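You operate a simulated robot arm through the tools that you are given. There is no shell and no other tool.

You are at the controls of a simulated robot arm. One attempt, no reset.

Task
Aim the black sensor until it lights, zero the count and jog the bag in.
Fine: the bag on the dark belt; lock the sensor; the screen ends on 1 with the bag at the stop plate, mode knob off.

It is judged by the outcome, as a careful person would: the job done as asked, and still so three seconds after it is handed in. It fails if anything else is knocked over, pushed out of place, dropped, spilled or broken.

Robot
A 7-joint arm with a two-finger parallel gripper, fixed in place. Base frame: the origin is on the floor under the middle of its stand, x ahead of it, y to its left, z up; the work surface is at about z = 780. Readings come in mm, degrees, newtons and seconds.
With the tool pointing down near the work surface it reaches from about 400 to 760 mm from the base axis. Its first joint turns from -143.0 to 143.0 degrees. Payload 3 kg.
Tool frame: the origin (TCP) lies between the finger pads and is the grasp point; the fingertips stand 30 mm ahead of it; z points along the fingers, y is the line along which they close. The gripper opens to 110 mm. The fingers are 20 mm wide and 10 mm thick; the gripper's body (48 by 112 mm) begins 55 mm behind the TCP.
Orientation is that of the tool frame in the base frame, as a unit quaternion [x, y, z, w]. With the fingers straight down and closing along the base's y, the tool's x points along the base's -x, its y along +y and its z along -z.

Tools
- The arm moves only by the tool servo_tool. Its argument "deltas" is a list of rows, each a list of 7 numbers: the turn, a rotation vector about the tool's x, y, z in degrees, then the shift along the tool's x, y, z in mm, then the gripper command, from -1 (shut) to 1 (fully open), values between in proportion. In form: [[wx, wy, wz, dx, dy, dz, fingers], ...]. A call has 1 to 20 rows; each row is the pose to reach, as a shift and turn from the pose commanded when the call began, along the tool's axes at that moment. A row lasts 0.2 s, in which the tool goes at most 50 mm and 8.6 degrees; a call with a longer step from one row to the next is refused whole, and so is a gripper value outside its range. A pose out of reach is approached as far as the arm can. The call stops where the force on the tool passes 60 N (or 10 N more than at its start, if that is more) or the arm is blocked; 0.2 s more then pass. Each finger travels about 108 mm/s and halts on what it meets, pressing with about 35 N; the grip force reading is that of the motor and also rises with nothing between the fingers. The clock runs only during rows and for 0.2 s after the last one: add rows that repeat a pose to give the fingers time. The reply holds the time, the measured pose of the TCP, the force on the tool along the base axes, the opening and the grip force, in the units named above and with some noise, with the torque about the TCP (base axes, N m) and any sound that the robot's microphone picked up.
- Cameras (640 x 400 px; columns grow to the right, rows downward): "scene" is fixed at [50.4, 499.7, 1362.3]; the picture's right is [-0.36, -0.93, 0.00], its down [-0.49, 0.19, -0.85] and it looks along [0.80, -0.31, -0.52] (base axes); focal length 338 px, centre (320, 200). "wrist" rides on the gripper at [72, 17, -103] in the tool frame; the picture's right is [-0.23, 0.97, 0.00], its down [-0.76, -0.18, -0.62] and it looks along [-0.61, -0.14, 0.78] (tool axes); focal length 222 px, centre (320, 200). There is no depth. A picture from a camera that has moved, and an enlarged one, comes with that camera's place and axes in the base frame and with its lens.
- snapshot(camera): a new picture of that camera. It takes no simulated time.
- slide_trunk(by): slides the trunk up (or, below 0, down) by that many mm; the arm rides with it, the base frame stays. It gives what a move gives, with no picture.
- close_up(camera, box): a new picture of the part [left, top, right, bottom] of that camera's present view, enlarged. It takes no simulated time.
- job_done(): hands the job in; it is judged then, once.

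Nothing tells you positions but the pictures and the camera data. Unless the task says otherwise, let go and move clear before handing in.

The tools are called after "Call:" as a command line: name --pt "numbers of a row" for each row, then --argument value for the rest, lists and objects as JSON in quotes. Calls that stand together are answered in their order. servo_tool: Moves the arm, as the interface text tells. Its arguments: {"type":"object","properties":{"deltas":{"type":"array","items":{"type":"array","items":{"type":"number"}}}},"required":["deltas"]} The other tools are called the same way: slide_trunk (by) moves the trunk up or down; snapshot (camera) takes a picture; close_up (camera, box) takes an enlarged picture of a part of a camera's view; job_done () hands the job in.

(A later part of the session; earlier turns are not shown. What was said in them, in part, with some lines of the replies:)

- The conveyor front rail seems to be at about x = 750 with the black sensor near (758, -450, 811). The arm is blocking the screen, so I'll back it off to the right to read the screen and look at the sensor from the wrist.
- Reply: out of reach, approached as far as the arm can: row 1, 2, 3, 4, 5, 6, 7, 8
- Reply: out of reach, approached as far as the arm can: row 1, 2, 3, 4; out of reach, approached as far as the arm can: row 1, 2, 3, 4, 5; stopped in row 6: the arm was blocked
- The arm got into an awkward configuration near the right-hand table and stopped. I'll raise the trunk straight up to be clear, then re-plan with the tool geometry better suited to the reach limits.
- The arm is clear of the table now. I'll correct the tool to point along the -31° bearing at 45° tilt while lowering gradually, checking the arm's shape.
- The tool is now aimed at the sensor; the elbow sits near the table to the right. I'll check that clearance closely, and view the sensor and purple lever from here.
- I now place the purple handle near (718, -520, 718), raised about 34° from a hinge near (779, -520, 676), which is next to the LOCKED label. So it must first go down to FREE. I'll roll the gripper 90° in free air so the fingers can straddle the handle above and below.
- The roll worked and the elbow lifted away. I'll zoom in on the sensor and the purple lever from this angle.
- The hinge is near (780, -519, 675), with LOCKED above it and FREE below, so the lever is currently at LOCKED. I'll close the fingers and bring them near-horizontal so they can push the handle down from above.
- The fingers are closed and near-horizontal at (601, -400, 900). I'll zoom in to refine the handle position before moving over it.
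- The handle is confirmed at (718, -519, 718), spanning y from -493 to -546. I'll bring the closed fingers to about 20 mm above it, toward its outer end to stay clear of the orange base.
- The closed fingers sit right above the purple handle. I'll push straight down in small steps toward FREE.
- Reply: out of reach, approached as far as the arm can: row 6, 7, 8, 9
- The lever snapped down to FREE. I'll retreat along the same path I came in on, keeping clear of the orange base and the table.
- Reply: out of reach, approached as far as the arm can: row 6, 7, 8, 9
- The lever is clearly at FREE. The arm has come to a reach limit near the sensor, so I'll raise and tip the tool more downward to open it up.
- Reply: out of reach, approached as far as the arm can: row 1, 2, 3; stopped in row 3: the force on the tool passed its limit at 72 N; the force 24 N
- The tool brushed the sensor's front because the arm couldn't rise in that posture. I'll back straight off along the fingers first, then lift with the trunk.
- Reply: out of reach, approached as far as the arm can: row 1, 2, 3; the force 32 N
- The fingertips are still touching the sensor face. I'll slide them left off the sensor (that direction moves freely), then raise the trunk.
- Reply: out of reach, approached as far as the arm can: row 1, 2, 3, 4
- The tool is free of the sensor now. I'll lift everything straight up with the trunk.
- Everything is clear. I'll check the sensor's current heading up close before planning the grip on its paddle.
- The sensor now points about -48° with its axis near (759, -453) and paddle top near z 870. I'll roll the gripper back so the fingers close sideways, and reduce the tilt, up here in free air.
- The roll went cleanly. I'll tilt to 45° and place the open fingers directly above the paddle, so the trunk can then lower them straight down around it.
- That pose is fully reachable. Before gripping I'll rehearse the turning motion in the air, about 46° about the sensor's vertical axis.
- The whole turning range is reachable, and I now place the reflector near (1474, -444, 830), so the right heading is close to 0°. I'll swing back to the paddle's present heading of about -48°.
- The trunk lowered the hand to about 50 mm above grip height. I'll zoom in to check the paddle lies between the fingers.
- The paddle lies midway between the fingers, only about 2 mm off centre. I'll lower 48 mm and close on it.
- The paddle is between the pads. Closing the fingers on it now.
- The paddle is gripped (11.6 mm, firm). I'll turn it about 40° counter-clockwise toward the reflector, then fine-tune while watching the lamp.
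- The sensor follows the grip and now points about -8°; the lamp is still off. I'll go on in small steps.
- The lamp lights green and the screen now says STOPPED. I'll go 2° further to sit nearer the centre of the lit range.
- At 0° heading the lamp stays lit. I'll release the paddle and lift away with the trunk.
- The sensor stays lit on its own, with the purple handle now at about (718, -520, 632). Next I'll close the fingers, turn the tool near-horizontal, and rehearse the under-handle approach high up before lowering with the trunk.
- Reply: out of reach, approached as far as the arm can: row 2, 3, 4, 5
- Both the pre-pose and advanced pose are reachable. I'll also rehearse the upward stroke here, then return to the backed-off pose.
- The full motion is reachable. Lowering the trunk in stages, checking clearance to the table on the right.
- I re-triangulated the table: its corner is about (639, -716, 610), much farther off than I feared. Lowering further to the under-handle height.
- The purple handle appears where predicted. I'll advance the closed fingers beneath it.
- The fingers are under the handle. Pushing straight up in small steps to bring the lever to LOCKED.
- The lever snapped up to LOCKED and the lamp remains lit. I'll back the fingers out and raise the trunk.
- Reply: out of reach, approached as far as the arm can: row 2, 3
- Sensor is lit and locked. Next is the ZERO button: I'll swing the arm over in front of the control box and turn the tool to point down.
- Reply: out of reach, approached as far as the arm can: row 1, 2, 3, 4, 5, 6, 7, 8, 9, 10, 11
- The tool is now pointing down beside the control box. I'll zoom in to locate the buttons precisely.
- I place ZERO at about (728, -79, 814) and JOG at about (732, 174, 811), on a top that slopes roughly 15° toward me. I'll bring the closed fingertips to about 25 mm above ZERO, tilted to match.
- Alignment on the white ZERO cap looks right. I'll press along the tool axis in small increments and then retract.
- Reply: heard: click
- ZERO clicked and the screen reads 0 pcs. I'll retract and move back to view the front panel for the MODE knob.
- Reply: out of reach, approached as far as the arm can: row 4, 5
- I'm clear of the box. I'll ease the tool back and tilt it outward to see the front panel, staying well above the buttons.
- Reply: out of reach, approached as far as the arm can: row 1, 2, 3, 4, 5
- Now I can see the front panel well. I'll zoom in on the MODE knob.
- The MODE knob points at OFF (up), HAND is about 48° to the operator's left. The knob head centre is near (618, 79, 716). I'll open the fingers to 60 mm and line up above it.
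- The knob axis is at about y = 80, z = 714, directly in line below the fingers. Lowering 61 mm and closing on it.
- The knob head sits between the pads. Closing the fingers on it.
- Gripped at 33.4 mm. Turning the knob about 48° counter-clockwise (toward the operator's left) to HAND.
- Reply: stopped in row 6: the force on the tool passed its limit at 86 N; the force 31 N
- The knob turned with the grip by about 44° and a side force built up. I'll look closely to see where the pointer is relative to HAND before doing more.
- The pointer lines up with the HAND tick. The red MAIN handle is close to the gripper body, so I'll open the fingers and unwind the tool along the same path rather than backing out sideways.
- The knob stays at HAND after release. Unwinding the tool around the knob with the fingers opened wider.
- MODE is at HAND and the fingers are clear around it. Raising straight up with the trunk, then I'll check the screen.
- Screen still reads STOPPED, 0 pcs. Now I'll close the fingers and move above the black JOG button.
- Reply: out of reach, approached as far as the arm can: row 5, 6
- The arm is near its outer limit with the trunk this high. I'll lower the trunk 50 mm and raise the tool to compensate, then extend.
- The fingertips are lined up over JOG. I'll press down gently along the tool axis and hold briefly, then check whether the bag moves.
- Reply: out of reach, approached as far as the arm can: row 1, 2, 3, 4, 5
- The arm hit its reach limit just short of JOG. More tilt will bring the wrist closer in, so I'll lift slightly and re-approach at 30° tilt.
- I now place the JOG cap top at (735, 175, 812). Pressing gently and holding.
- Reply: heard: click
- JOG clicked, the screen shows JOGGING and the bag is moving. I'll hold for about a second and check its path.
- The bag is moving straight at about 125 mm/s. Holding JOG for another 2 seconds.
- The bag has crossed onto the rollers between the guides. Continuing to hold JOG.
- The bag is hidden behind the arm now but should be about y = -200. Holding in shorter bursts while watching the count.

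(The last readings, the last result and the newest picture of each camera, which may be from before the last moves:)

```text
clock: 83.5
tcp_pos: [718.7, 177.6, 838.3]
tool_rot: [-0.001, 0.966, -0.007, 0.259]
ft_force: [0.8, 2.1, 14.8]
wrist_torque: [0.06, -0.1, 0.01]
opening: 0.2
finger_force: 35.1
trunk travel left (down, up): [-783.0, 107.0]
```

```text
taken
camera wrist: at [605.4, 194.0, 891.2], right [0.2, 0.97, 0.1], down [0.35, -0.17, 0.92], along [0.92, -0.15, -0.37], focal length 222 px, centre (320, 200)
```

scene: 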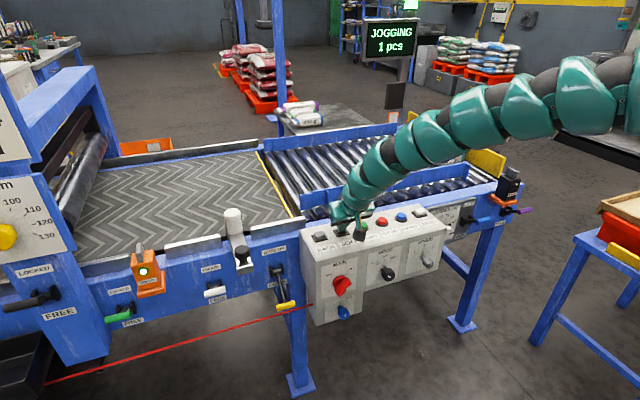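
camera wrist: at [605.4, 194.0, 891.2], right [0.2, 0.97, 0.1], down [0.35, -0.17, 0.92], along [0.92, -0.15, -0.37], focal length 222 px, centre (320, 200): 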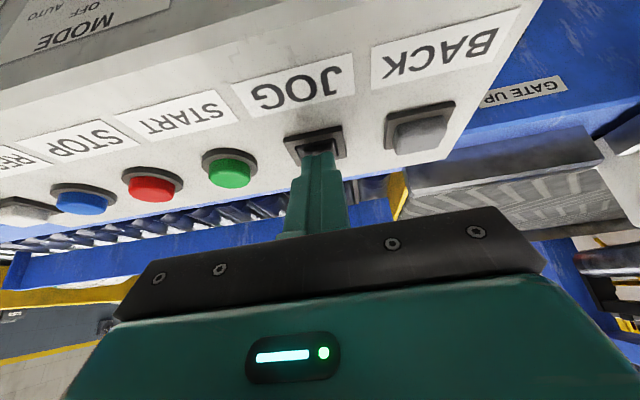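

The count is now 1 and the bag is at the beam. A little more jog to seat it against the stop plate, then I'll check.

Call:
close_up --camera "scene" --box '[370, 100, 530, 210]'

Call:
servo_tool --pt "0 0 0 0 0 0 -1" --pt "0 0 0 0 0 0 -1"

Call:
close_up --camera "scene" --box '[370, 100, 530, 210]'

Call:
close_up --camera "scene" --box '[350, 10, 450, 80]'

```text
3.64 times, centred on (450, 155) of scene
camera zoom: at [50.4, 499.7, 1362.3], right [-0.36, -0.93, 0.0], down [-0.49, 0.19, -0.85], along [0.8, -0.31, -0.52], focal length 1230 px, centre (-153, 364)
```

zoom: 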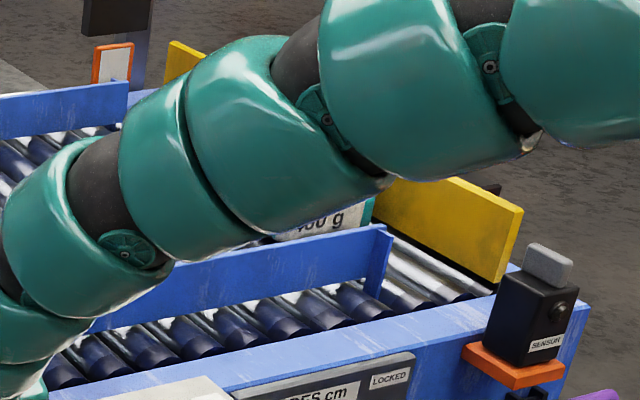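

```text
clock: 84.1
tcp_pos: [719.7, 175.6, 838.5]
tool_rot: [0.0, 0.966, -0.007, 0.259]
ft_force: [1.3, 2.3, 14.8]
wrist_torque: [0.07, -0.08, -0.01]
opening: 0.0
finger_force: 35.1
trunk travel left (down, up): [-783.0, 107.0]
```

```text
3.64 times, centred on (450, 155) of scene
camera zoom: at [50.4, 499.7, 1362.3], right [-0.36, -0.93, 0.0], down [-0.49, 0.19, -0.85], along [0.8, -0.31, -0.52], focal length 1230 px, centre (-153, 364)
```

zoom: 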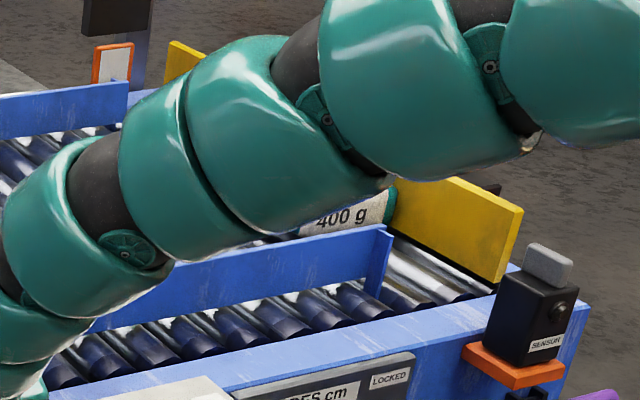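

```text
5.71 times, centred on (400, 45) of scene
camera zoom: at [50.4, 499.7, 1362.3], right [-0.36, -0.93, 0.0], down [-0.49, 0.19, -0.85], along [0.8, -0.31, -0.52], focal length 1932 px, centre (-137, 1086)
```

zoom: 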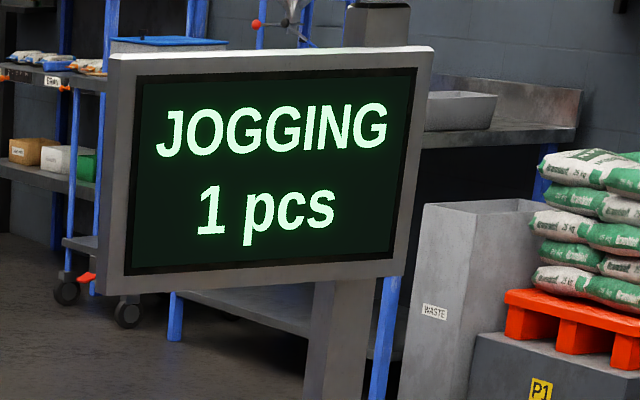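

The bag's front edge now appears to meet the yellow plate. One more very short hold to confirm it no longer advances.

Call:
servo_tool --pt "0 0 0 0 0 0 -1"

Call:
close_up --camera "scene" --box '[370, 100, 530, 210]'

```text
clock: 84.5
tcp_pos: [717.9, 176.4, 838.0]
tool_rot: [-0.001, 0.966, -0.007, 0.259]
ft_force: [0.9, 1.4, 14.2]
wrist_torque: [0.04, -0.08, 0.07]
opening: 0.0
finger_force: 34.7
trunk travel left (down, up): [-783.0, 107.0]
```

```text
3.64 times, centred on (450, 155) of scene
camera zoom: at [50.4, 499.7, 1362.3], right [-0.36, -0.93, 0.0], down [-0.49, 0.19, -0.85], along [0.8, -0.31, -0.52], focal length 1230 px, centre (-153, 364)
```

zoom: 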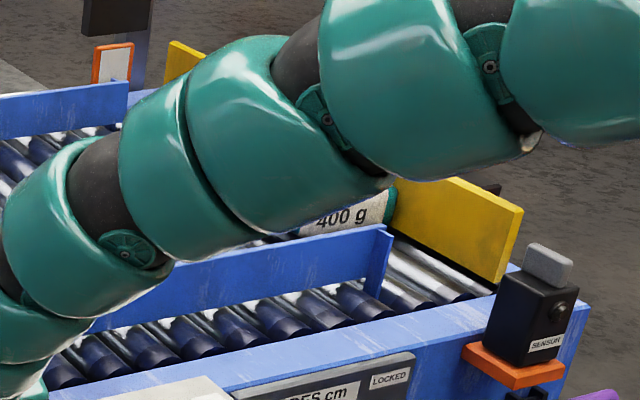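

The bag is stationary against the stop plate and the count is 1. Releasing JOG by lifting off.

Call:
servo_tool --pt "0 0 0 -4 0 -20 -1" --pt "0 0 0 -6 0 -45 -1" --pt "0 0 0 -6 0 -75 -1"

Call:
snapshot --camera "scene"

Call:
close_up --camera "scene" --box '[350, 10, 450, 80]'

Call:
snapshot --camera "wrist"

```text
clock: 85.3
tcp_pos: [686.4, 176.2, 904.8]
tool_rot: [0.0, 0.966, -0.007, 0.258]
ft_force: [-0.6, 0.0, 0.1]
wrist_torque: [0.03, -0.01, -0.01]
opening: 0.1
finger_force: 35.2
trunk travel left (down, up): [-783.0, 107.0]
```

```text
taken
```

scene: 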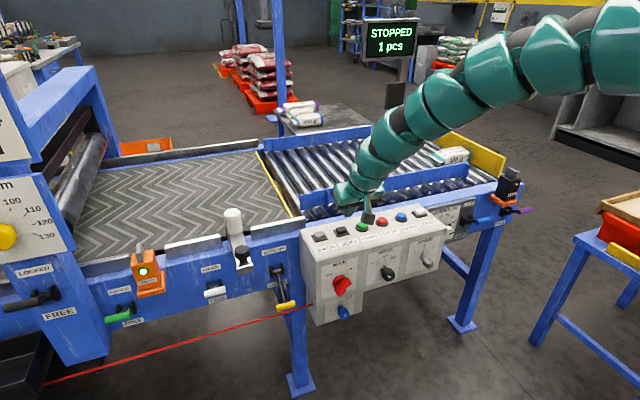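

```text
5.71 times, centred on (400, 45) of scene
camera zoom: at [50.4, 499.7, 1362.3], right [-0.36, -0.93, 0.0], down [-0.49, 0.19, -0.85], along [0.8, -0.31, -0.52], focal length 1932 px, centre (-137, 1086)
```

zoom: 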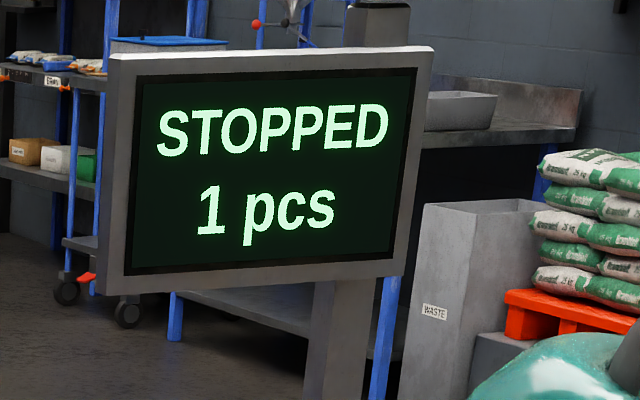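

```text
taken
camera wrist: at [573.2, 194.0, 958.5], right [0.2, 0.97, 0.1], down [0.35, -0.17, 0.92], along [0.92, -0.15, -0.37], focal length 222 px, centre (320, 200)
```

wrist: 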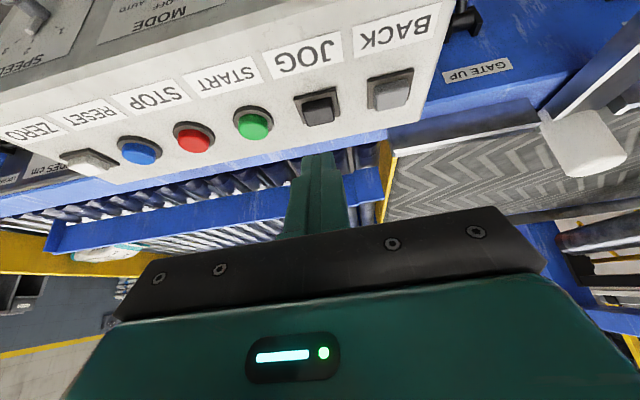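

STOPPED at 1 pcs, and the bag is at the plate. Now I'll return to the MODE knob to set it OFF; raising the trunk first and moving back above the knob with fingers open.

Call:
slide_trunk --by 68

Call:
servo_tool --pt "0 -1 0 20.2 -18.9 5.5 -0.5" --pt "0 -2 0 40.4 -37.7 11 0.15" --pt "0 -3 0 60.5 -56.6 16.6 0.15" --pt "0 -4 0 80.7 -75.4 22 0.15" --pt "0 -5 0 100.9 -94.3 27.6 0.15"

Call:
snapshot --camera "wrist"

Call:
snapshot --camera "scene"

```text
clock: 86.4
tcp_pos: [686.4, 177.6, 971.2]
tool_rot: [-0.001, 0.966, -0.007, 0.258]
ft_force: [-0.3, -0.2, -0.6]
wrist_torque: [-0.03, -0.01, -0.01]
opening: 0.1
finger_force: 34.8
trunk travel left (down, up): [-851.0, 39.0]
```

```text
clock: 87.6
tcp_pos: [633.8, 88.1, 902.1]
tool_rot: [0.005, 0.954, -0.007, 0.298]
ft_force: [0.9, 0.4, 0.6]
wrist_torque: [-0.07, 0.05, 0.0]
opening: 63.3
finger_force: 0.0
out of reach, approached as far as the arm can: row 3, 4, 5
trunk travel left (down, up): [-851.0, 39.0]
```

```text
taken
camera wrist: at [516.4, 106.3, 945.5], right [0.2, 0.97, 0.12], down [0.27, -0.17, 0.95], along [0.94, -0.16, -0.3], focal length 222 px, centre (320, 200)
```

wrist: 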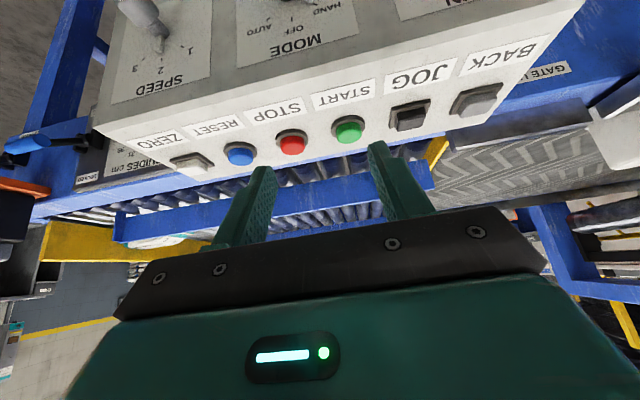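

```text
taken
```

scene: 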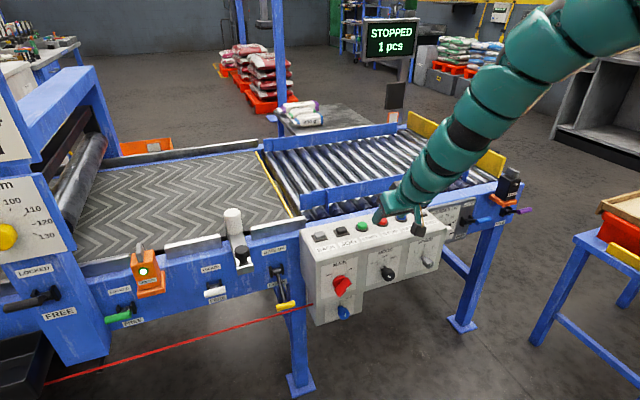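

Call:
servo_tool --pt "0 0 0 12 -2.3 4.6 0.15" --pt "0 0 0 24 -4.7 9.2 0.15" --pt "0 0 0 36.2 -7 13.8 0.15"

Call:
servo_tool --pt "0 0 0 0 0 0 0.15"

```text
clock: 88.4
tcp_pos: [611.9, 82.8, 870.7]
tool_rot: [-0.001, 0.954, -0.007, 0.3]
ft_force: [-0.8, 0.4, 0.1]
wrist_torque: [0.03, 0.01, -0.02]
opening: 63.3
finger_force: 0.0
trunk travel left (down, up): [-851.0, 39.0]
```

```text
clock: 88.8
tcp_pos: [613.1, 82.1, 871.0]
tool_rot: [0.0, 0.954, -0.008, 0.3]
ft_force: [-0.4, -0.3, -0.5]
wrist_torque: [-0.01, -0.01, 0.02]
opening: 63.5
finger_force: 0.0
trunk travel left (down, up): [-851.0, 39.0]
```

Reached above the knob. I'll rehearse the turn in the air: roll to +24° and then sweep to -24° about the knob axis.

Call:
servo_tool --pt "6.56 0 -4.58 0.1 2.3 0.1 0.15" --pt "13.1 0 -9.2 0.4 4.5 0.5 0.15" --pt "19.7 0 -13.7 0.8 6.7 1.1 0.15"

Call:
servo_tool --pt "-6.56 0 4.58 0.1 -2.3 0.1 0.15" --pt "-13.1 0 9.2 0.4 -4.5 0.5 0.15" --pt "-19.7 0 13.7 0.8 -6.6 1.2 0.15" --pt "-26.2 0 18.3 1.4 -8.6 2 0.15" --pt "-32.8 0 22.9 2.2 -10.5 3.1 0.15" --pt "-39.4 0 27.5 3.1 -12.1 4.4 0.15"

Call:
snapshot --camera "scene"

```text
clock: 89.6
tcp_pos: [613.4, 90.7, 868.3]
tool_rot: [-0.063, 0.932, -0.207, 0.292]
ft_force: [0.0, -0.5, -0.6]
wrist_torque: [0.02, 0.01, 0.0]
opening: 63.2
finger_force: 0.1
trunk travel left (down, up): [-851.0, 39.0]
```

```text
clock: 91.0
tcp_pos: [609.5, 92.2, 874.0]
tool_rot: [0.009, 0.953, 0.006, 0.303]
ft_force: [-0.3, 0.5, 0.2]
wrist_torque: [0.01, 0.01, -0.01]
opening: 63.1
finger_force: 0.0
out of reach, approached as far as the arm can: row 3, 4, 5, 6
trunk travel left (down, up): [-851.0, 39.0]
```

```text
taken
```

scene: 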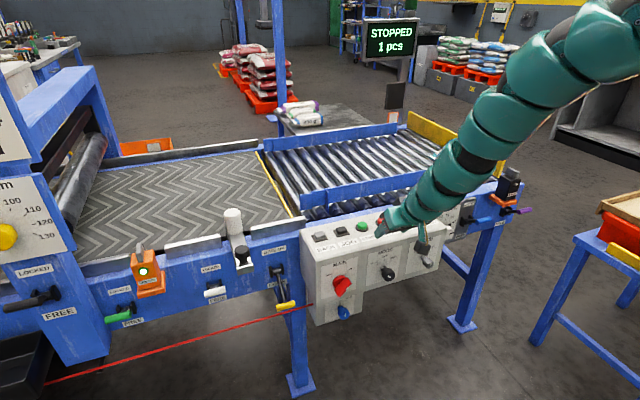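

From this posture the negative side isn't reachable. After the earlier unwinding the arm had settled in a different elbow posture, so I'll test that in the air: roll to +40° and back past 0°.

Call:
servo_tool --pt "6.53 0 -4.62 0 0 0 0.15" --pt "13.1 0 -9.2 0 0 0 0.15" --pt "19.6 0 -13.9 0 0 0 0.15" --pt "26.1 0 -18.5 0 0 0 0.15" --pt "32.7 0 -23.1 0 0 0 0.15" --pt "36 0 -25.4 0 0 0 0.15"

Call:
snapshot --camera "scene"

Call:
servo_tool --pt "-6.53 0 4.62 0 0 0 0.15" --pt "-13.1 0 9.2 0 0 0 0.15" --pt "-19.6 0 13.9 0 0 0 0.15" --pt "-26.1 0 18.5 0 0 0 0.15" --pt "-32.7 0 23.1 0 0 0 0.15" --pt "-39.2 0 27.7 0 0 0 0.15"

Call:
snapshot --camera "scene"

```text
clock: 92.4
tcp_pos: [609.9, 90.9, 873.8]
tool_rot: [-0.105, 0.887, -0.352, 0.278]
ft_force: [0.6, 0.5, 0.2]
wrist_torque: [0.0, 0.03, 0.04]
opening: 63.6
finger_force: 0.0
trunk travel left (down, up): [-851.0, 39.0]
```

```text
taken
```

scene: 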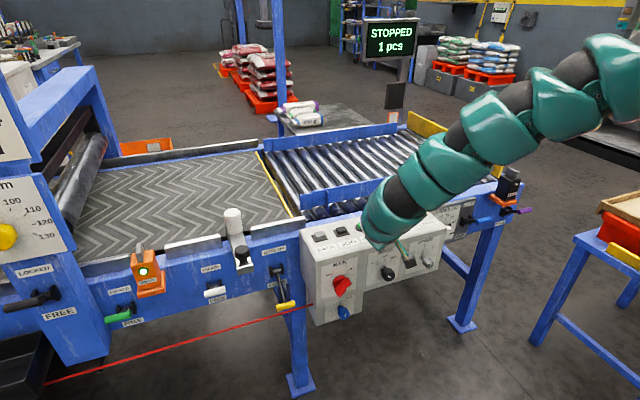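

```text
clock: 93.8
tcp_pos: [610.8, 98.7, 878.8]
tool_rot: [0.007, 0.953, -0.015, 0.303]
ft_force: [1.3, 0.1, 0.1]
wrist_torque: [-0.04, 0.0, -0.01]
opening: 63.4
finger_force: 0.1
out of reach, approached as far as the arm can: row 6
trunk travel left (down, up): [-851.0, 39.0]
```

```text
taken
```

scene: 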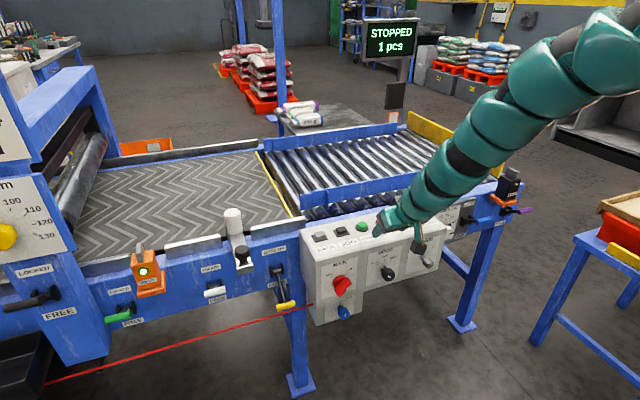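

In this posture the roll range is about 0° to +44°. So I'll turn the knob back in shorter bites, gripping at about +30° and rotating to 0°. First I centre above the knob and lower with the trunk, fingers open.

Call:
servo_tool --pt "0 0 0 0 -8.6 0.3 0.2" --pt "0 0 0 -0.2 -17.2 0.7 0.2"

Call:
slide_trunk --by -95

Call:
snapshot --camera "wrist"

Call:
close_up --camera "wrist" --box '[240, 30, 400, 190]'

```text
clock: 94.4
tcp_pos: [610.2, 80.7, 877.9]
tool_rot: [0.007, 0.952, -0.014, 0.304]
ft_force: [0.1, 0.2, 0.3]
wrist_torque: [-0.01, 0.0, 0.01]
opening: 65.9
finger_force: 0.1
trunk travel left (down, up): [-851.0, 39.0]
```

```text
clock: 95.7
tcp_pos: [611.3, 80.8, 783.2]
tool_rot: [0.006, 0.952, -0.015, 0.305]
ft_force: [-1.0, 0.1, -0.7]
wrist_torque: [0.02, -0.01, 0.03]
opening: 65.8
finger_force: 0.1
trunk travel left (down, up): [-756.0, 134.0]
```

```text
taken
camera wrist: at [492.7, 100.3, 825.0], right [0.21, 0.97, 0.11], down [0.26, -0.16, 0.95], along [0.94, -0.17, -0.28], focal length 222 px, centre (320, 200)
```

wrist: 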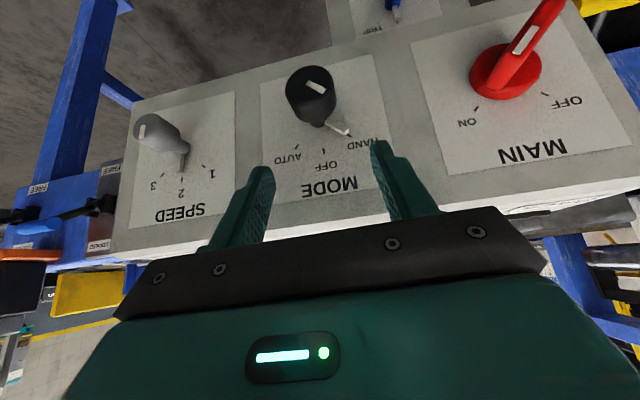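

```text
2.50 times, centred on (320, 110) of wrist
camera zoom: at [492.7, 100.3, 825.0], right [0.21, 0.97, 0.11], down [0.26, -0.16, 0.95], along [0.94, -0.17, -0.28], focal length 555 px, centre (320, 425)
```

zoom: 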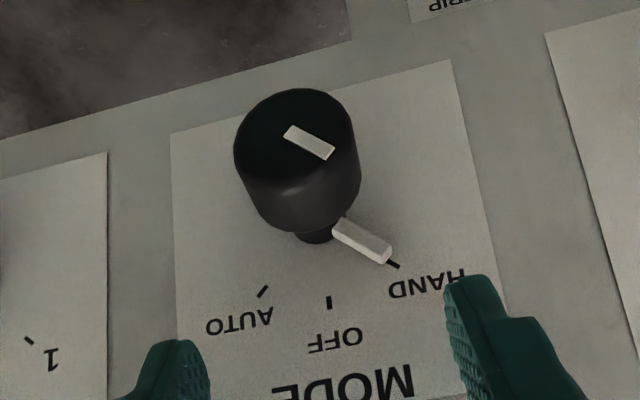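

The pointer is squarely on HAND. Lowering the last 54 mm and rolling the open fingers to +30° around the knob.

Call:
slide_trunk --by -54

Call:
servo_tool --pt "6.5 0 -4.6 0.1 2.1 0.1 0.2" --pt "13.1 0 -9.2 0.4 4.3 0.5 0.2" --pt "19.6 0 -13.9 0.8 6.4 1.1 0.2" --pt "23.7 -0.6 -16.7 1.1 7.7 1.6 0.2"

Call:
snapshot --camera "wrist"

Call:
close_up --camera "wrist" --box '[220, 80, 420, 240]'

```text
clock: 96.6
tcp_pos: [609.7, 80.3, 728.5]
tool_rot: [0.007, 0.952, -0.015, 0.304]
ft_force: [-0.1, 0.4, -0.1]
wrist_torque: [0.02, -0.01, 0.01]
opening: 65.9
finger_force: 0.0
trunk travel left (down, up): [-702.0, 188.0]
```

```text
clock: 97.6
tcp_pos: [610.1, 87.5, 725.7]
tool_rot: [-0.068, 0.918, -0.255, 0.296]
ft_force: [-0.2, -0.3, -0.5]
wrist_torque: [-0.03, 0.01, 0.0]
opening: 65.9
finger_force: 0.0
trunk travel left (down, up): [-702.0, 188.0]
```

```text
taken
camera wrist: at [492.6, 125.4, 753.5], right [0.21, 0.9, -0.38], down [0.26, 0.32, 0.91], along [0.94, -0.29, -0.16], focal length 222 px, centre (320, 200)
```

wrist: 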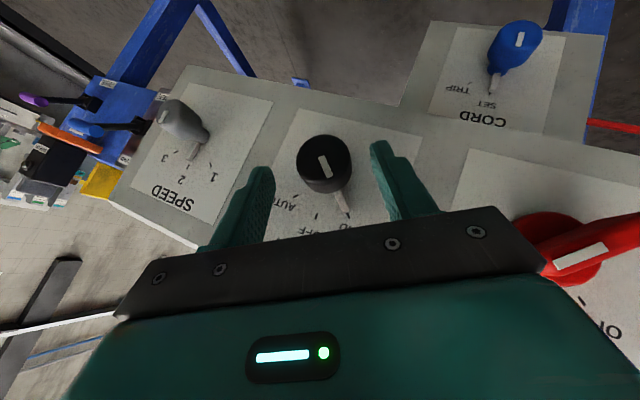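

```text
2.50 times, centred on (320, 160) of wrist
camera zoom: at [492.6, 125.4, 753.5], right [0.21, 0.9, -0.38], down [0.26, 0.32, 0.91], along [0.94, -0.29, -0.16], focal length 555 px, centre (320, 300)
```

zoom: 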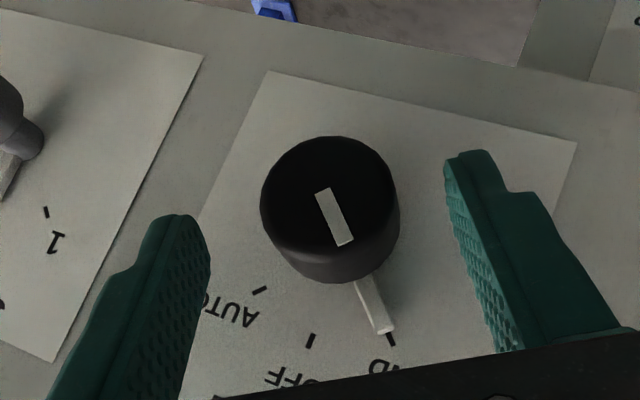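

The knob is centred between the pads. Closing, then rotating back toward OFF.

Call:
servo_tool --pt "0 0 0 0 0 0 -0.2" --pt "0 0 0 0 0 0 -1" --pt "0 0 0 0 0 0 -1"

```text
clock: 98.4
tcp_pos: [609.6, 92.0, 725.4]
tool_rot: [-0.07, 0.919, -0.252, 0.296]
ft_force: [-4.7, 15.2, -13.2]
wrist_torque: [0.35, -0.18, 0.72]
opening: 33.4
finger_force: 45.3
trunk travel left (down, up): [-702.0, 188.0]
```

Gripped; the small side load tells me the knob axis is about 7 mm lower than assumed (z ≈ 705). I'll rotate back with that corrected centre.

Call:
servo_tool --pt "-6.8 0.2 4.8 -1.2 0.5 -1.8 -1" --pt "-13.3 0.3 9.4 -0.9 -2.8 -1.1 -1" --pt "-19.8 0.5 14.1 -0.2 -5.9 -0.1 -1" --pt "-24.7 0.6 17.5 0.4 -8.1 0.9 -1"

Call:
snapshot --camera "wrist"

Call:
close_up --camera "wrist" --box '[220, 80, 420, 240]'

```text
clock: 99.4
tcp_pos: [610.3, 82.5, 730.2]
tool_rot: [0.003, 0.952, -0.037, 0.305]
ft_force: [-18.1, 24.0, -7.8]
wrist_torque: [0.51, 1.68, 0.38]
opening: 33.2
finger_force: 45.3
out of reach, approached as far as the arm can: row 4
trunk travel left (down, up): [-702.0, 188.0]
```

```text
taken
camera wrist: at [492.8, 104.5, 770.6], right [0.21, 0.98, 0.07], down [0.25, -0.12, 0.96], along [0.94, -0.19, -0.27], focal length 222 px, centre (320, 200)
```

wrist: 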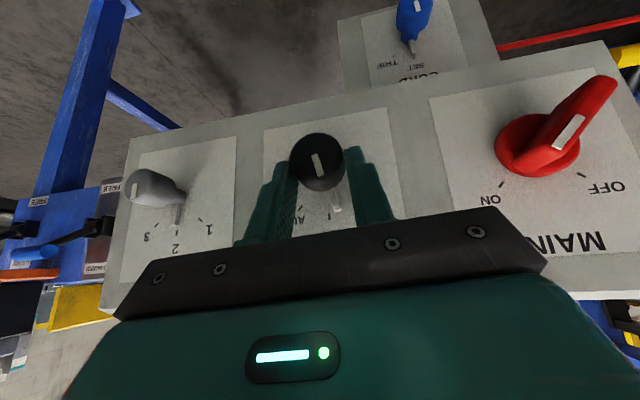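

```text
2.50 times, centred on (320, 160) of wrist
camera zoom: at [492.8, 104.5, 770.6], right [0.21, 0.98, 0.07], down [0.25, -0.12, 0.96], along [0.94, -0.19, -0.27], focal length 555 px, centre (320, 300)
```

zoom: 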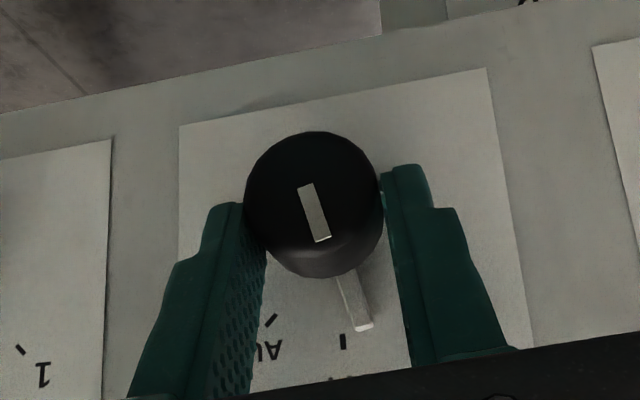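

The pointer is now close to OFF, about 12° short. I'll release and see whether it settles, then take a second bite if needed.

Call:
servo_tool --pt "0 0 0 0 0 0 -0.3" --pt "0 0 0 0 0 0 0" --pt "0 0 0 0 0 0 0.2"

Call:
close_up --camera "wrist" --box '[220, 80, 420, 240]'

Call:
close_up --camera "scene" --box '[350, 10, 450, 80]'

```text
clock: 100.2
tcp_pos: [613.8, 74.5, 730.6]
tool_rot: [0.006, 0.951, -0.039, 0.308]
ft_force: [0.1, 0.2, 0.3]
wrist_torque: [0.01, -0.02, 0.0]
opening: 66.1
finger_force: 0.1
trunk travel left (down, up): [-702.0, 188.0]
```

```text
2.50 times, centred on (320, 160) of wrist
camera zoom: at [495.6, 98.9, 770.3], right [0.22, 0.97, 0.06], down [0.25, -0.12, 0.96], along [0.94, -0.2, -0.27], focal length 555 px, centre (320, 300)
```

zoom: 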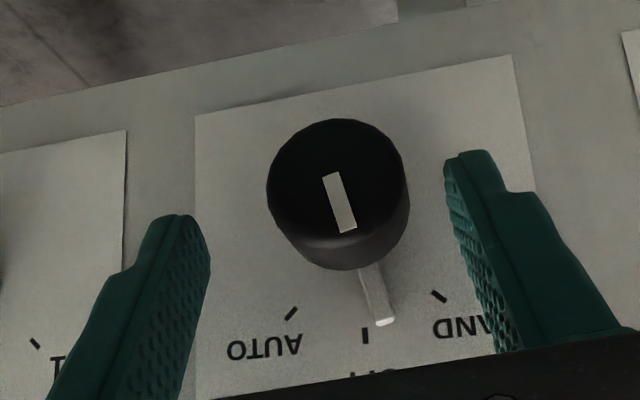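

```text
5.71 times, centred on (400, 45) of scene
camera zoom: at [50.4, 499.7, 1362.3], right [-0.36, -0.93, 0.0], down [-0.49, 0.19, -0.85], along [0.8, -0.31, -0.52], focal length 1932 px, centre (-137, 1086)
```

zoom: 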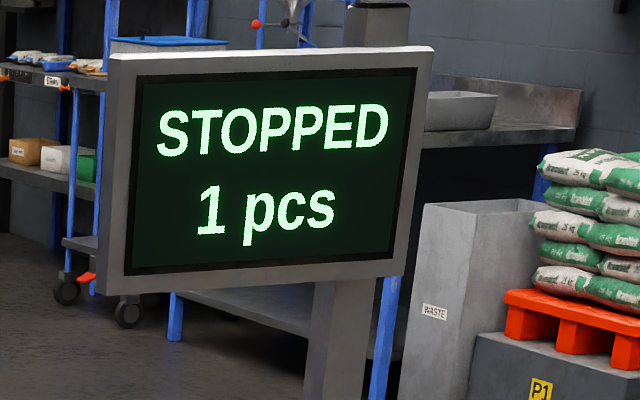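

The pointer rests about 12° short of OFF. I'll lift out, shift the trunk/arm split so there is more roll range, and take a second bite.

Call:
slide_trunk --by 150

Call:
servo_tool --pt "-1.1 0 0.2 12.5 2.8 15.5 0.2" --pt "-2.2 0 0.4 25 5.5 31 0.2" --pt "-3.4 0 0.5 37.4 8.3 46.6 0.2" --pt "-4.5 -0.1 0.7 49.9 11 62.1 0.2"

Call:
snapshot --camera "wrist"

Call:
snapshot --camera "scene"

```text
clock: 102.0
tcp_pos: [612.5, 76.1, 879.3]
tool_rot: [0.005, 0.951, -0.039, 0.307]
ft_force: [-0.2, 0.0, 0.4]
wrist_torque: [-0.01, 0.02, -0.01]
opening: 66.2
finger_force: 0.0
trunk travel left (down, up): [-852.0, 38.0]
```

```text
clock: 103.0
tcp_pos: [609.0, 81.9, 799.5]
tool_rot: [0.0, 0.951, -0.001, 0.308]
ft_force: [-0.4, -0.2, -0.1]
wrist_torque: [0.02, 0.02, -0.01]
opening: 66.0
finger_force: 0.0
trunk travel left (down, up): [-852.0, 38.0]
```

```text
taken
camera wrist: at [490.7, 98.0, 840.2], right [0.18, 0.97, 0.13], down [0.25, -0.18, 0.95], along [0.95, -0.14, -0.28], focal length 222 px, centre (320, 200)
```

wrist: 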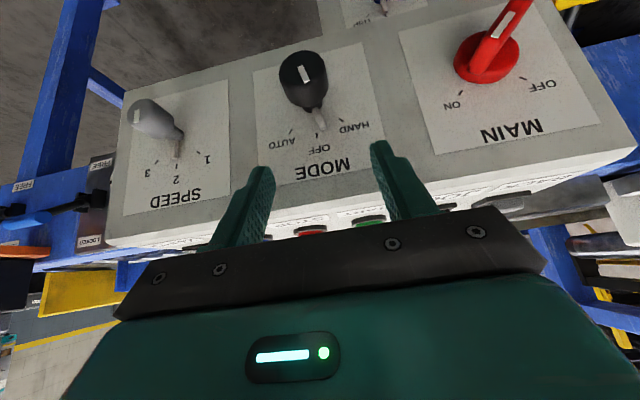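

```text
taken
```

scene: 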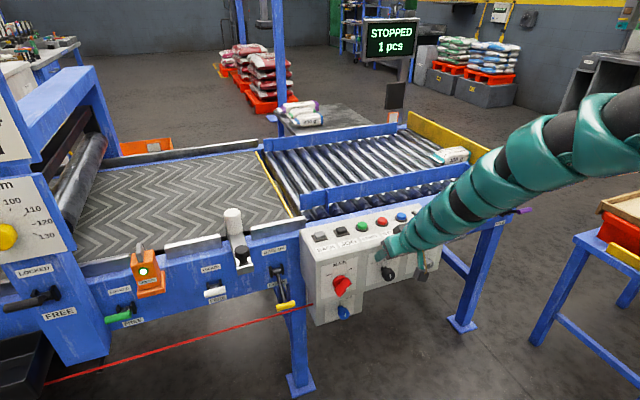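

Exactly on pose now. Testing the roll range to -14° in the air from here.

Call:
servo_tool --pt "-5.7 0 4.1 0.1 -2.9 0.1 0.2" --pt "-11.3 0 8.2 0.4 -5.8 0.6 0.2"

Call:
servo_tool --pt "5.7 0 -4.1 0 2.9 0.1 0.2" --pt "11.3 0 -8.2 0.3 5.8 0.4 0.2" --pt "17 0 -12.3 0.8 8.6 1.1 0.2"

```text
clock: 103.6
tcp_pos: [609.3, 76.3, 799.0]
tool_rot: [0.036, 0.944, 0.118, 0.305]
ft_force: [0.2, 0.4, 0.2]
wrist_torque: [-0.01, -0.03, 0.02]
opening: 65.9
finger_force: 0.1
trunk travel left (down, up): [-852.0, 38.0]
```

```text
clock: 104.4
tcp_pos: [607.9, 84.1, 799.2]
tool_rot: [-0.02, 0.95, -0.06, 0.306]
ft_force: [0.0, 0.1, 1.2]
wrist_torque: [0.01, 0.0, 0.01]
opening: 65.9
finger_force: 0.1
trunk travel left (down, up): [-852.0, 38.0]
```

The range is fine here. Lowering around the knob again (rolled +7°) for the second bite.

Call:
slide_trunk --by -70

Call:
close_up --camera "wrist" --box '[220, 80, 420, 240]'

Call:
servo_tool --pt "0 0 0 0 0 0 -0.2" --pt "0 0 0 0 0 0 -1" --pt "0 0 0 0 0 0 -1"

Call:
close_up --camera "wrist" --box '[220, 80, 420, 240]'

```text
clock: 105.5
tcp_pos: [608.4, 85.1, 730.2]
tool_rot: [-0.02, 0.95, -0.058, 0.307]
ft_force: [1.0, 0.5, 0.4]
wrist_torque: [-0.03, 0.01, 0.01]
opening: 66.0
finger_force: 0.0
trunk travel left (down, up): [-782.0, 108.0]
```

```text
2.50 times, centred on (320, 160) of wrist
camera zoom: at [490.1, 105.7, 769.1], right [0.18, 0.98, 0.01], down [0.25, -0.06, 0.97], along [0.95, -0.17, -0.26], focal length 555 px, centre (320, 300)
```

zoom: 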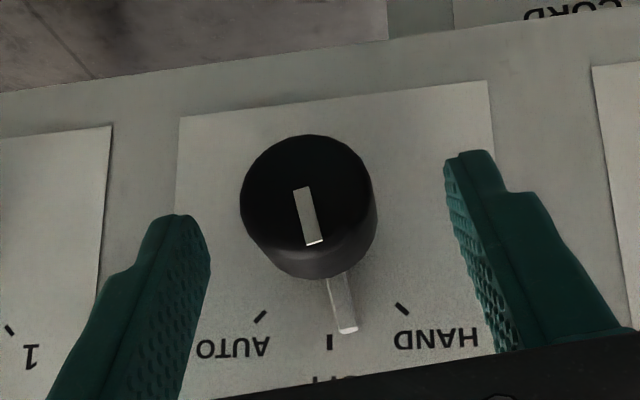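

```text
clock: 106.3
tcp_pos: [608.4, 82.5, 729.9]
tool_rot: [-0.018, 0.949, -0.06, 0.308]
ft_force: [0.4, -7.9, 0.3]
wrist_torque: [-0.17, -0.01, -0.29]
opening: 33.2
finger_force: 45.4
trunk travel left (down, up): [-782.0, 108.0]
```

```text
2.50 times, centred on (320, 160) of wrist
camera zoom: at [490.4, 104.2, 769.0], right [0.18, 0.98, 0.01], down [0.25, -0.06, 0.97], along [0.95, -0.18, -0.26], focal length 555 px, centre (320, 300)
```

zoom: 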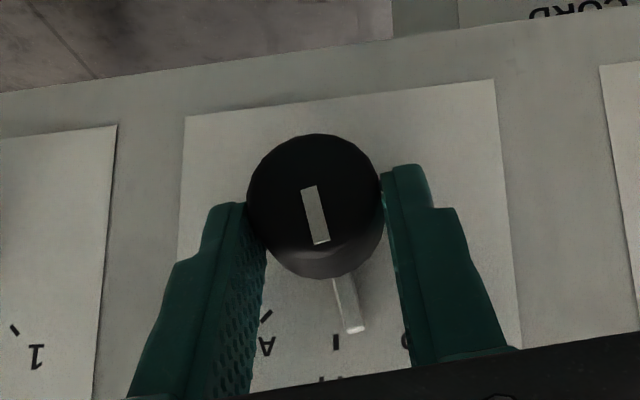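

Gripped. Turning the remaining ~13° to OFF.

Call:
servo_tool --pt "-3 0 2.2 0.5 -2.4 0.7 -1" --pt "-5.8 0 4.2 0.9 -4.4 1.3 -1" --pt "-10.7 0 7.7 1.1 -6.9 1.5 -1"

Call:
close_up --camera "wrist" --box '[220, 80, 420, 240]'

```text
clock: 107.1
tcp_pos: [608.0, 78.0, 729.6]
tool_rot: [0.016, 0.95, 0.053, 0.307]
ft_force: [6.3, -6.9, 12.5]
wrist_torque: [-0.14, 0.66, -0.09]
opening: 33.2
finger_force: 45.0
trunk travel left (down, up): [-782.0, 108.0]
```

```text
2.50 times, centred on (320, 160) of wrist
camera zoom: at [490.3, 89.2, 772.9], right [0.18, 0.95, 0.24], down [0.25, -0.28, 0.93], along [0.95, -0.11, -0.29], focal length 555 px, centre (320, 300)
```

zoom: 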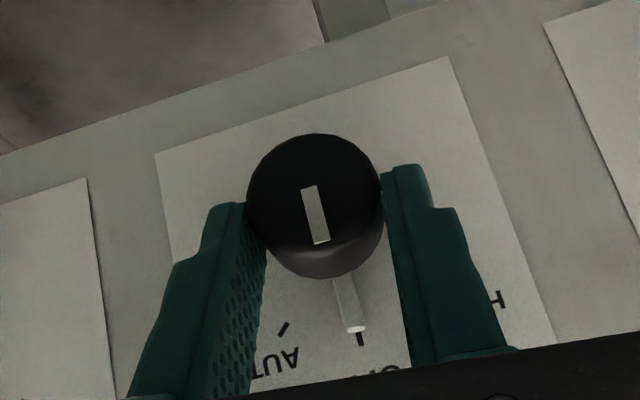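

The pointer now lines up with the OFF tick. Releasing and checking.

Call:
servo_tool --pt "0 0 0 0 0 0 -0.3" --pt "0 0 0 0 0 0 0" --pt "0 0 0 0 0 0 0.2"

Call:
close_up --camera "wrist" --box '[220, 80, 420, 240]'

Call:
snapshot --camera "scene"

```text
clock: 107.9
tcp_pos: [608.9, 79.0, 729.4]
tool_rot: [0.015, 0.95, 0.051, 0.307]
ft_force: [0.0, 0.3, 0.7]
wrist_torque: [-0.02, 0.0, -0.02]
opening: 66.0
finger_force: 0.1
trunk travel left (down, up): [-782.0, 108.0]
```

```text
2.50 times, centred on (320, 160) of wrist
camera zoom: at [490.0, 89.4, 772.1], right [0.18, 0.95, 0.24], down [0.25, -0.28, 0.93], along [0.95, -0.11, -0.29], focal length 555 px, centre (320, 300)
```

zoom: 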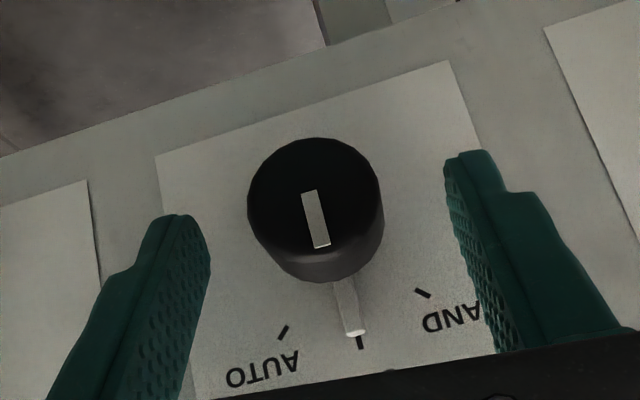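

```text
taken
```

scene: 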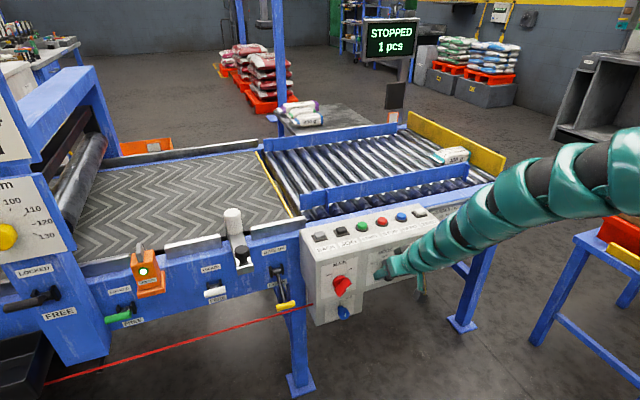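

MODE looks to be at OFF. Lifting straight up with the trunk and then verifying everything from clear of the box.

Call:
slide_trunk --by 108

Call:
servo_tool --pt "4.5 0 -3.2 0 0 -20 0.2"

Call:
close_up --camera "wrist" --box '[220, 0, 420, 160]'

Call:
close_up --camera "scene" --box '[300, 195, 460, 330]'

Call:
close_up --camera "scene" --box '[380, 100, 540, 230]'

```text
clock: 109.3
tcp_pos: [608.1, 76.7, 836.7]
tool_rot: [0.015, 0.95, 0.051, 0.307]
ft_force: [-1.1, -0.2, 0.1]
wrist_torque: [-0.01, 0.02, -0.02]
opening: 66.0
finger_force: 0.0
trunk travel left (down, up): [-890.0, 0.0]
```

```text
clock: 109.7
tcp_pos: [596.6, 75.5, 855.0]
tool_rot: [0.0, 0.951, 0.005, 0.308]
ft_force: [-0.1, -0.6, -0.1]
wrist_torque: [0.03, -0.01, 0.02]
opening: 65.9
finger_force: 0.0
trunk travel left (down, up): [-890.0, 0.0]
```

```text
2.50 times, centred on (320, 80) of wrist
camera zoom: at [477.8, 92.0, 895.4], right [0.18, 0.97, 0.14], down [0.25, -0.19, 0.95], along [0.95, -0.14, -0.28], focal length 555 px, centre (320, 500)
```

zoom: 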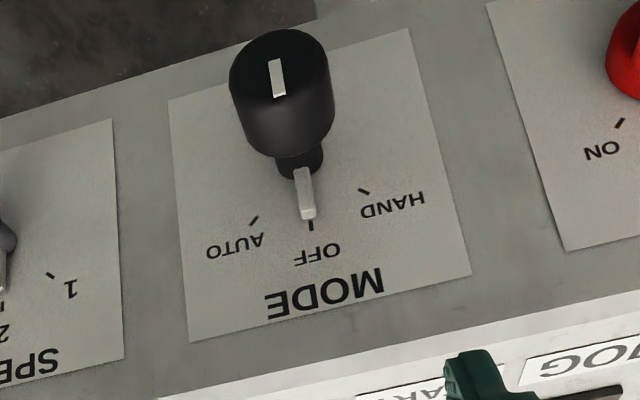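

```text
2.96 times, centred on (380, 262) of scene
camera zoom: at [50.4, 499.7, 1362.3], right [-0.36, -0.93, 0.0], down [-0.49, 0.19, -0.85], along [0.8, -0.31, -0.52], focal length 1002 px, centre (142, 15)
```

zoom: 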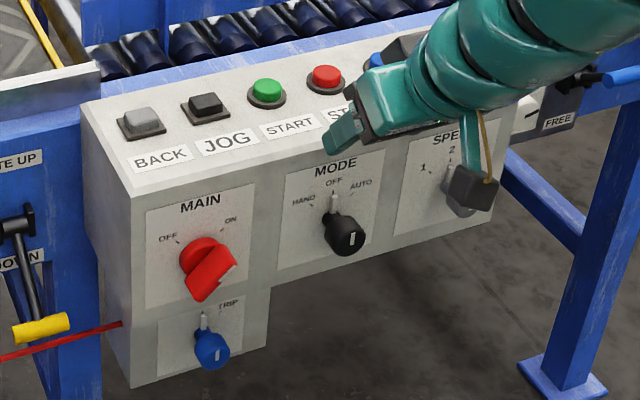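

```text
3.08 times, centred on (460, 165) of scene
camera zoom: at [50.4, 499.7, 1362.3], right [-0.36, -0.93, 0.0], down [-0.49, 0.19, -0.85], along [0.8, -0.31, -0.52], focal length 1040 px, centre (-111, 308)
```

zoom: 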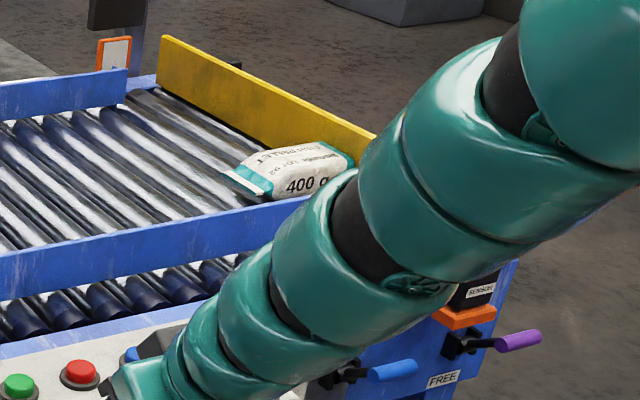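

MODE matches its original OFF view. The bag rests at the stop plate; I'll move the arm up and to the left, clear of the line, for an unobstructed final check.

Call:
servo_tool --pt "0 0 0 -20 0 -27 0" --pt "0 0 0 -40 20 -54 0" --pt "0 0 0 -58 60 -81 0" --pt "0 0 0 -58 100 -81 0" --pt "0 0 0 -58 140 -81 0" --pt "0 0 0 -58 180 -81 0" --pt "0 0 0 -58 220 -81 0"

Call:
snapshot --camera "scene"

Call:
close_up --camera "scene" --box '[400, 110, 540, 230]'

Call:
close_up --camera "scene" --box '[350, 10, 450, 80]'

```text
refused: row 3 steps farther than a row can; nothing moved
```

```text
taken
```

scene: 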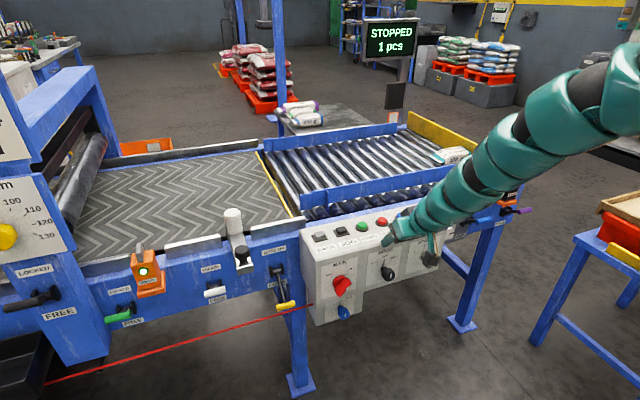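

```text
3.33 times, centred on (470, 170) of scene
camera zoom: at [50.4, 499.7, 1362.3], right [-0.36, -0.93, 0.0], down [-0.49, 0.19, -0.85], along [0.8, -0.31, -0.52], focal length 1127 px, centre (-180, 300)
```

zoom: 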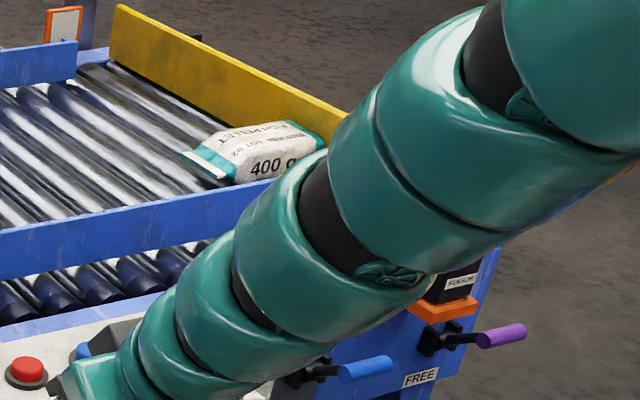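

```text
5.71 times, centred on (400, 45) of scene
camera zoom: at [50.4, 499.7, 1362.3], right [-0.36, -0.93, 0.0], down [-0.49, 0.19, -0.85], along [0.8, -0.31, -0.52], focal length 1932 px, centre (-137, 1086)
```

zoom: 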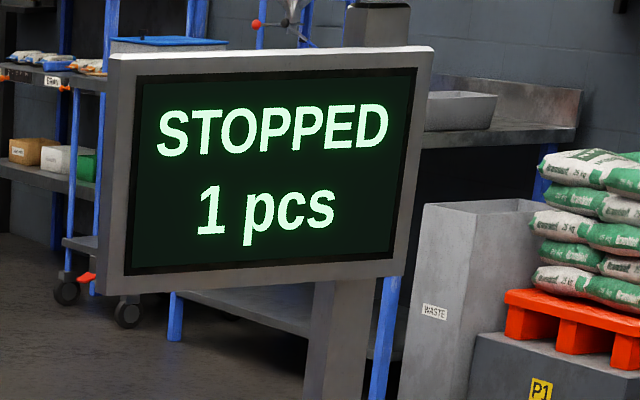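

That call was refused for one oversized step; nothing moved. I'll repeat it with smaller steps.

Call:
servo_tool --pt "0 0 0 -20 0 -27 0" --pt "0 0 0 -40 15 -54 0" --pt "0 0 0 -58 35 -81 0" --pt "0 0 0 -58 75 -81 0" --pt "0 0 0 -58 115 -81 0" --pt "0 0 0 -58 155 -81 0" --pt "0 0 0 -58 195 -81 0" --pt "0 0 0 -58 225 -81 0"

Call:
snapshot --camera "scene"

Call:
close_up --camera "scene" --box '[400, 110, 540, 230]'

```text
clock: 111.5
tcp_pos: [592.7, 303.2, 955.5]
tool_rot: [-0.001, 0.951, 0.003, 0.309]
ft_force: [-0.3, 0.8, 0.5]
wrist_torque: [-0.02, -0.01, -0.02]
opening: 54.9
finger_force: 0.1
out of reach, approached as far as the arm can: row 1, 2, 3, 4
trunk travel left (down, up): [-890.0, 0.0]
```

```text
taken
```

scene: 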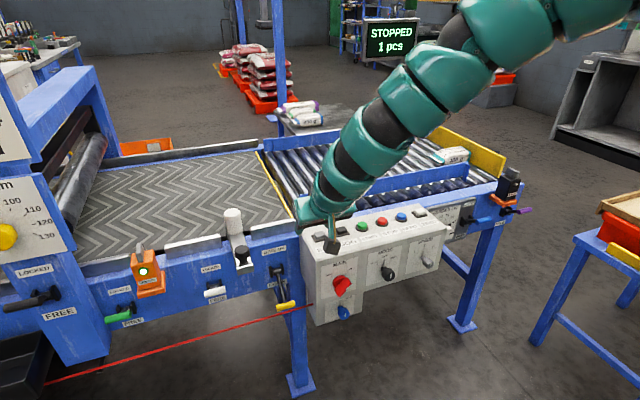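

```text
3.33 times, centred on (470, 170) of scene
camera zoom: at [50.4, 499.7, 1362.3], right [-0.36, -0.93, 0.0], down [-0.49, 0.19, -0.85], along [0.8, -0.31, -0.52], focal length 1127 px, centre (-180, 300)
```

zoom: 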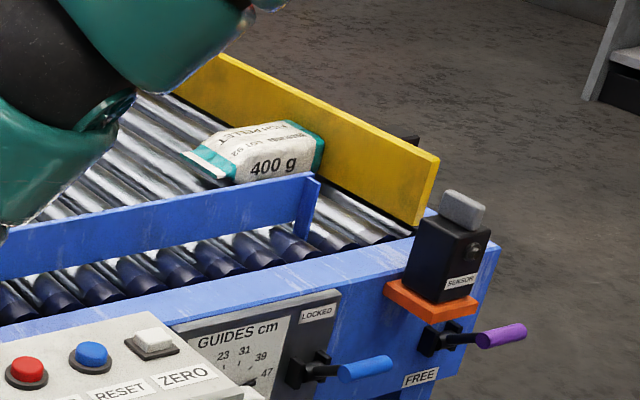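

The bag sits flush at the stop plate, purple lever is LOCKED, and the screen reads STOPPED / 1 pcs. One last close look at the MODE knob and sensor.

Call:
close_up --camera "scene" --box '[330, 225, 430, 310]'

Call:
close_up --camera "scene" --box '[480, 160, 540, 230]'

Call:
close_up --camera "scene" --box '[350, 10, 450, 80]'

```text
4.71 times, centred on (380, 268) of scene
camera zoom: at [50.4, 499.7, 1362.3], right [-0.36, -0.93, 0.0], down [-0.49, 0.19, -0.85], along [0.8, -0.31, -0.52], focal length 1591 px, centre (38, -118)
```

zoom: 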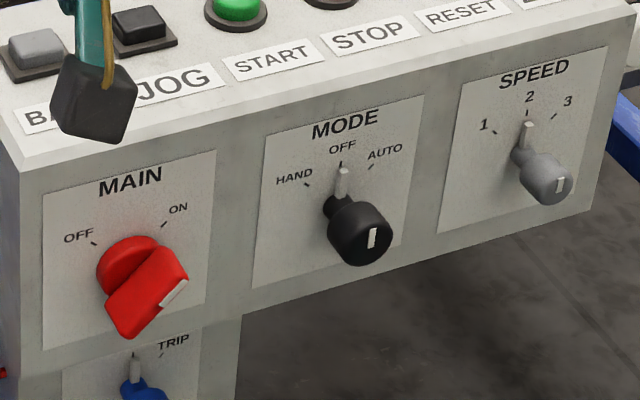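

```text
5.71 times, centred on (510, 195) of scene
camera zoom: at [50.4, 499.7, 1362.3], right [-0.36, -0.93, 0.0], down [-0.49, 0.19, -0.85], along [0.8, -0.31, -0.52], focal length 1932 px, centre (-766, 229)
```

zoom: 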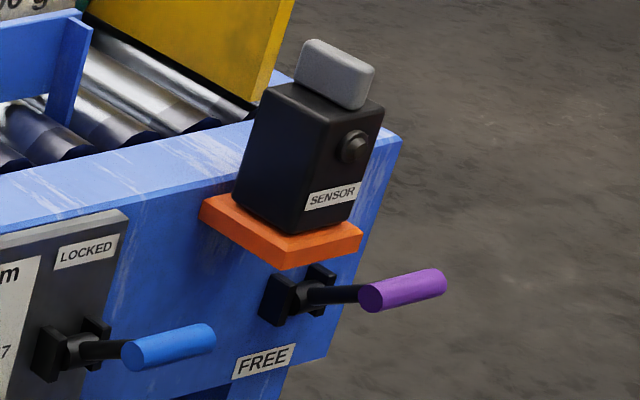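

```text
5.71 times, centred on (400, 45) of scene
camera zoom: at [50.4, 499.7, 1362.3], right [-0.36, -0.93, 0.0], down [-0.49, 0.19, -0.85], along [0.8, -0.31, -0.52], focal length 1932 px, centre (-137, 1086)
```

zoom: 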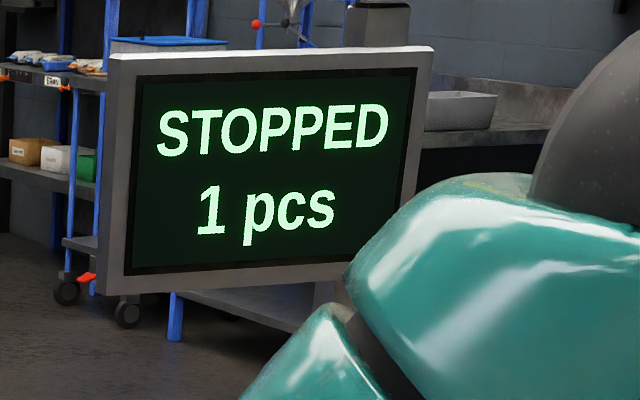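

Everything checks out: the sensor is aimed and LOCKED, its lamp dark only because the bag is in the beam. The screen reads STOPPED / 1 pcs, the bag is at the stop plate, MODE is at OFF and the arm is clear. Handing in.

Call:
job_done

```text
The job is handed in.
```

The job is done and handed in. The screen reads STOPPED / 1 pcs, and the bag from the dark belt is against the yellow stop plate.

- **Sensor:** I freed the purple lever, turned the black sensor until its lamp lit green, and locked it again. The lamp is dark now because the bag is in its beam.
- **Count:** ZERO took the screen from 56 to 0. The bag brought it to 1.
- **Bag:** I jogged it in with the mode knob on HAND, and it stopped moving once it reached the plate.
- **Mode knob:** It is back on OFF. It took two turns to get there, and the pointer lines up with the OFF mark to within a couple of degrees.

Two contacts happened along the way:
- **Sensor:** While I was backing away from the lever, the gripper pressed against the front of the sensor at about 72 N and turned it about 12° before I aimed it.
- **Mode knob:** Turning it to HAND tripped the force limit at 86 N. The gripper was close to the red MAIN handle then, but MAIN still points to ON.

I saw nothing else moved or damaged in the final pictures. The arm is clear of the machine.
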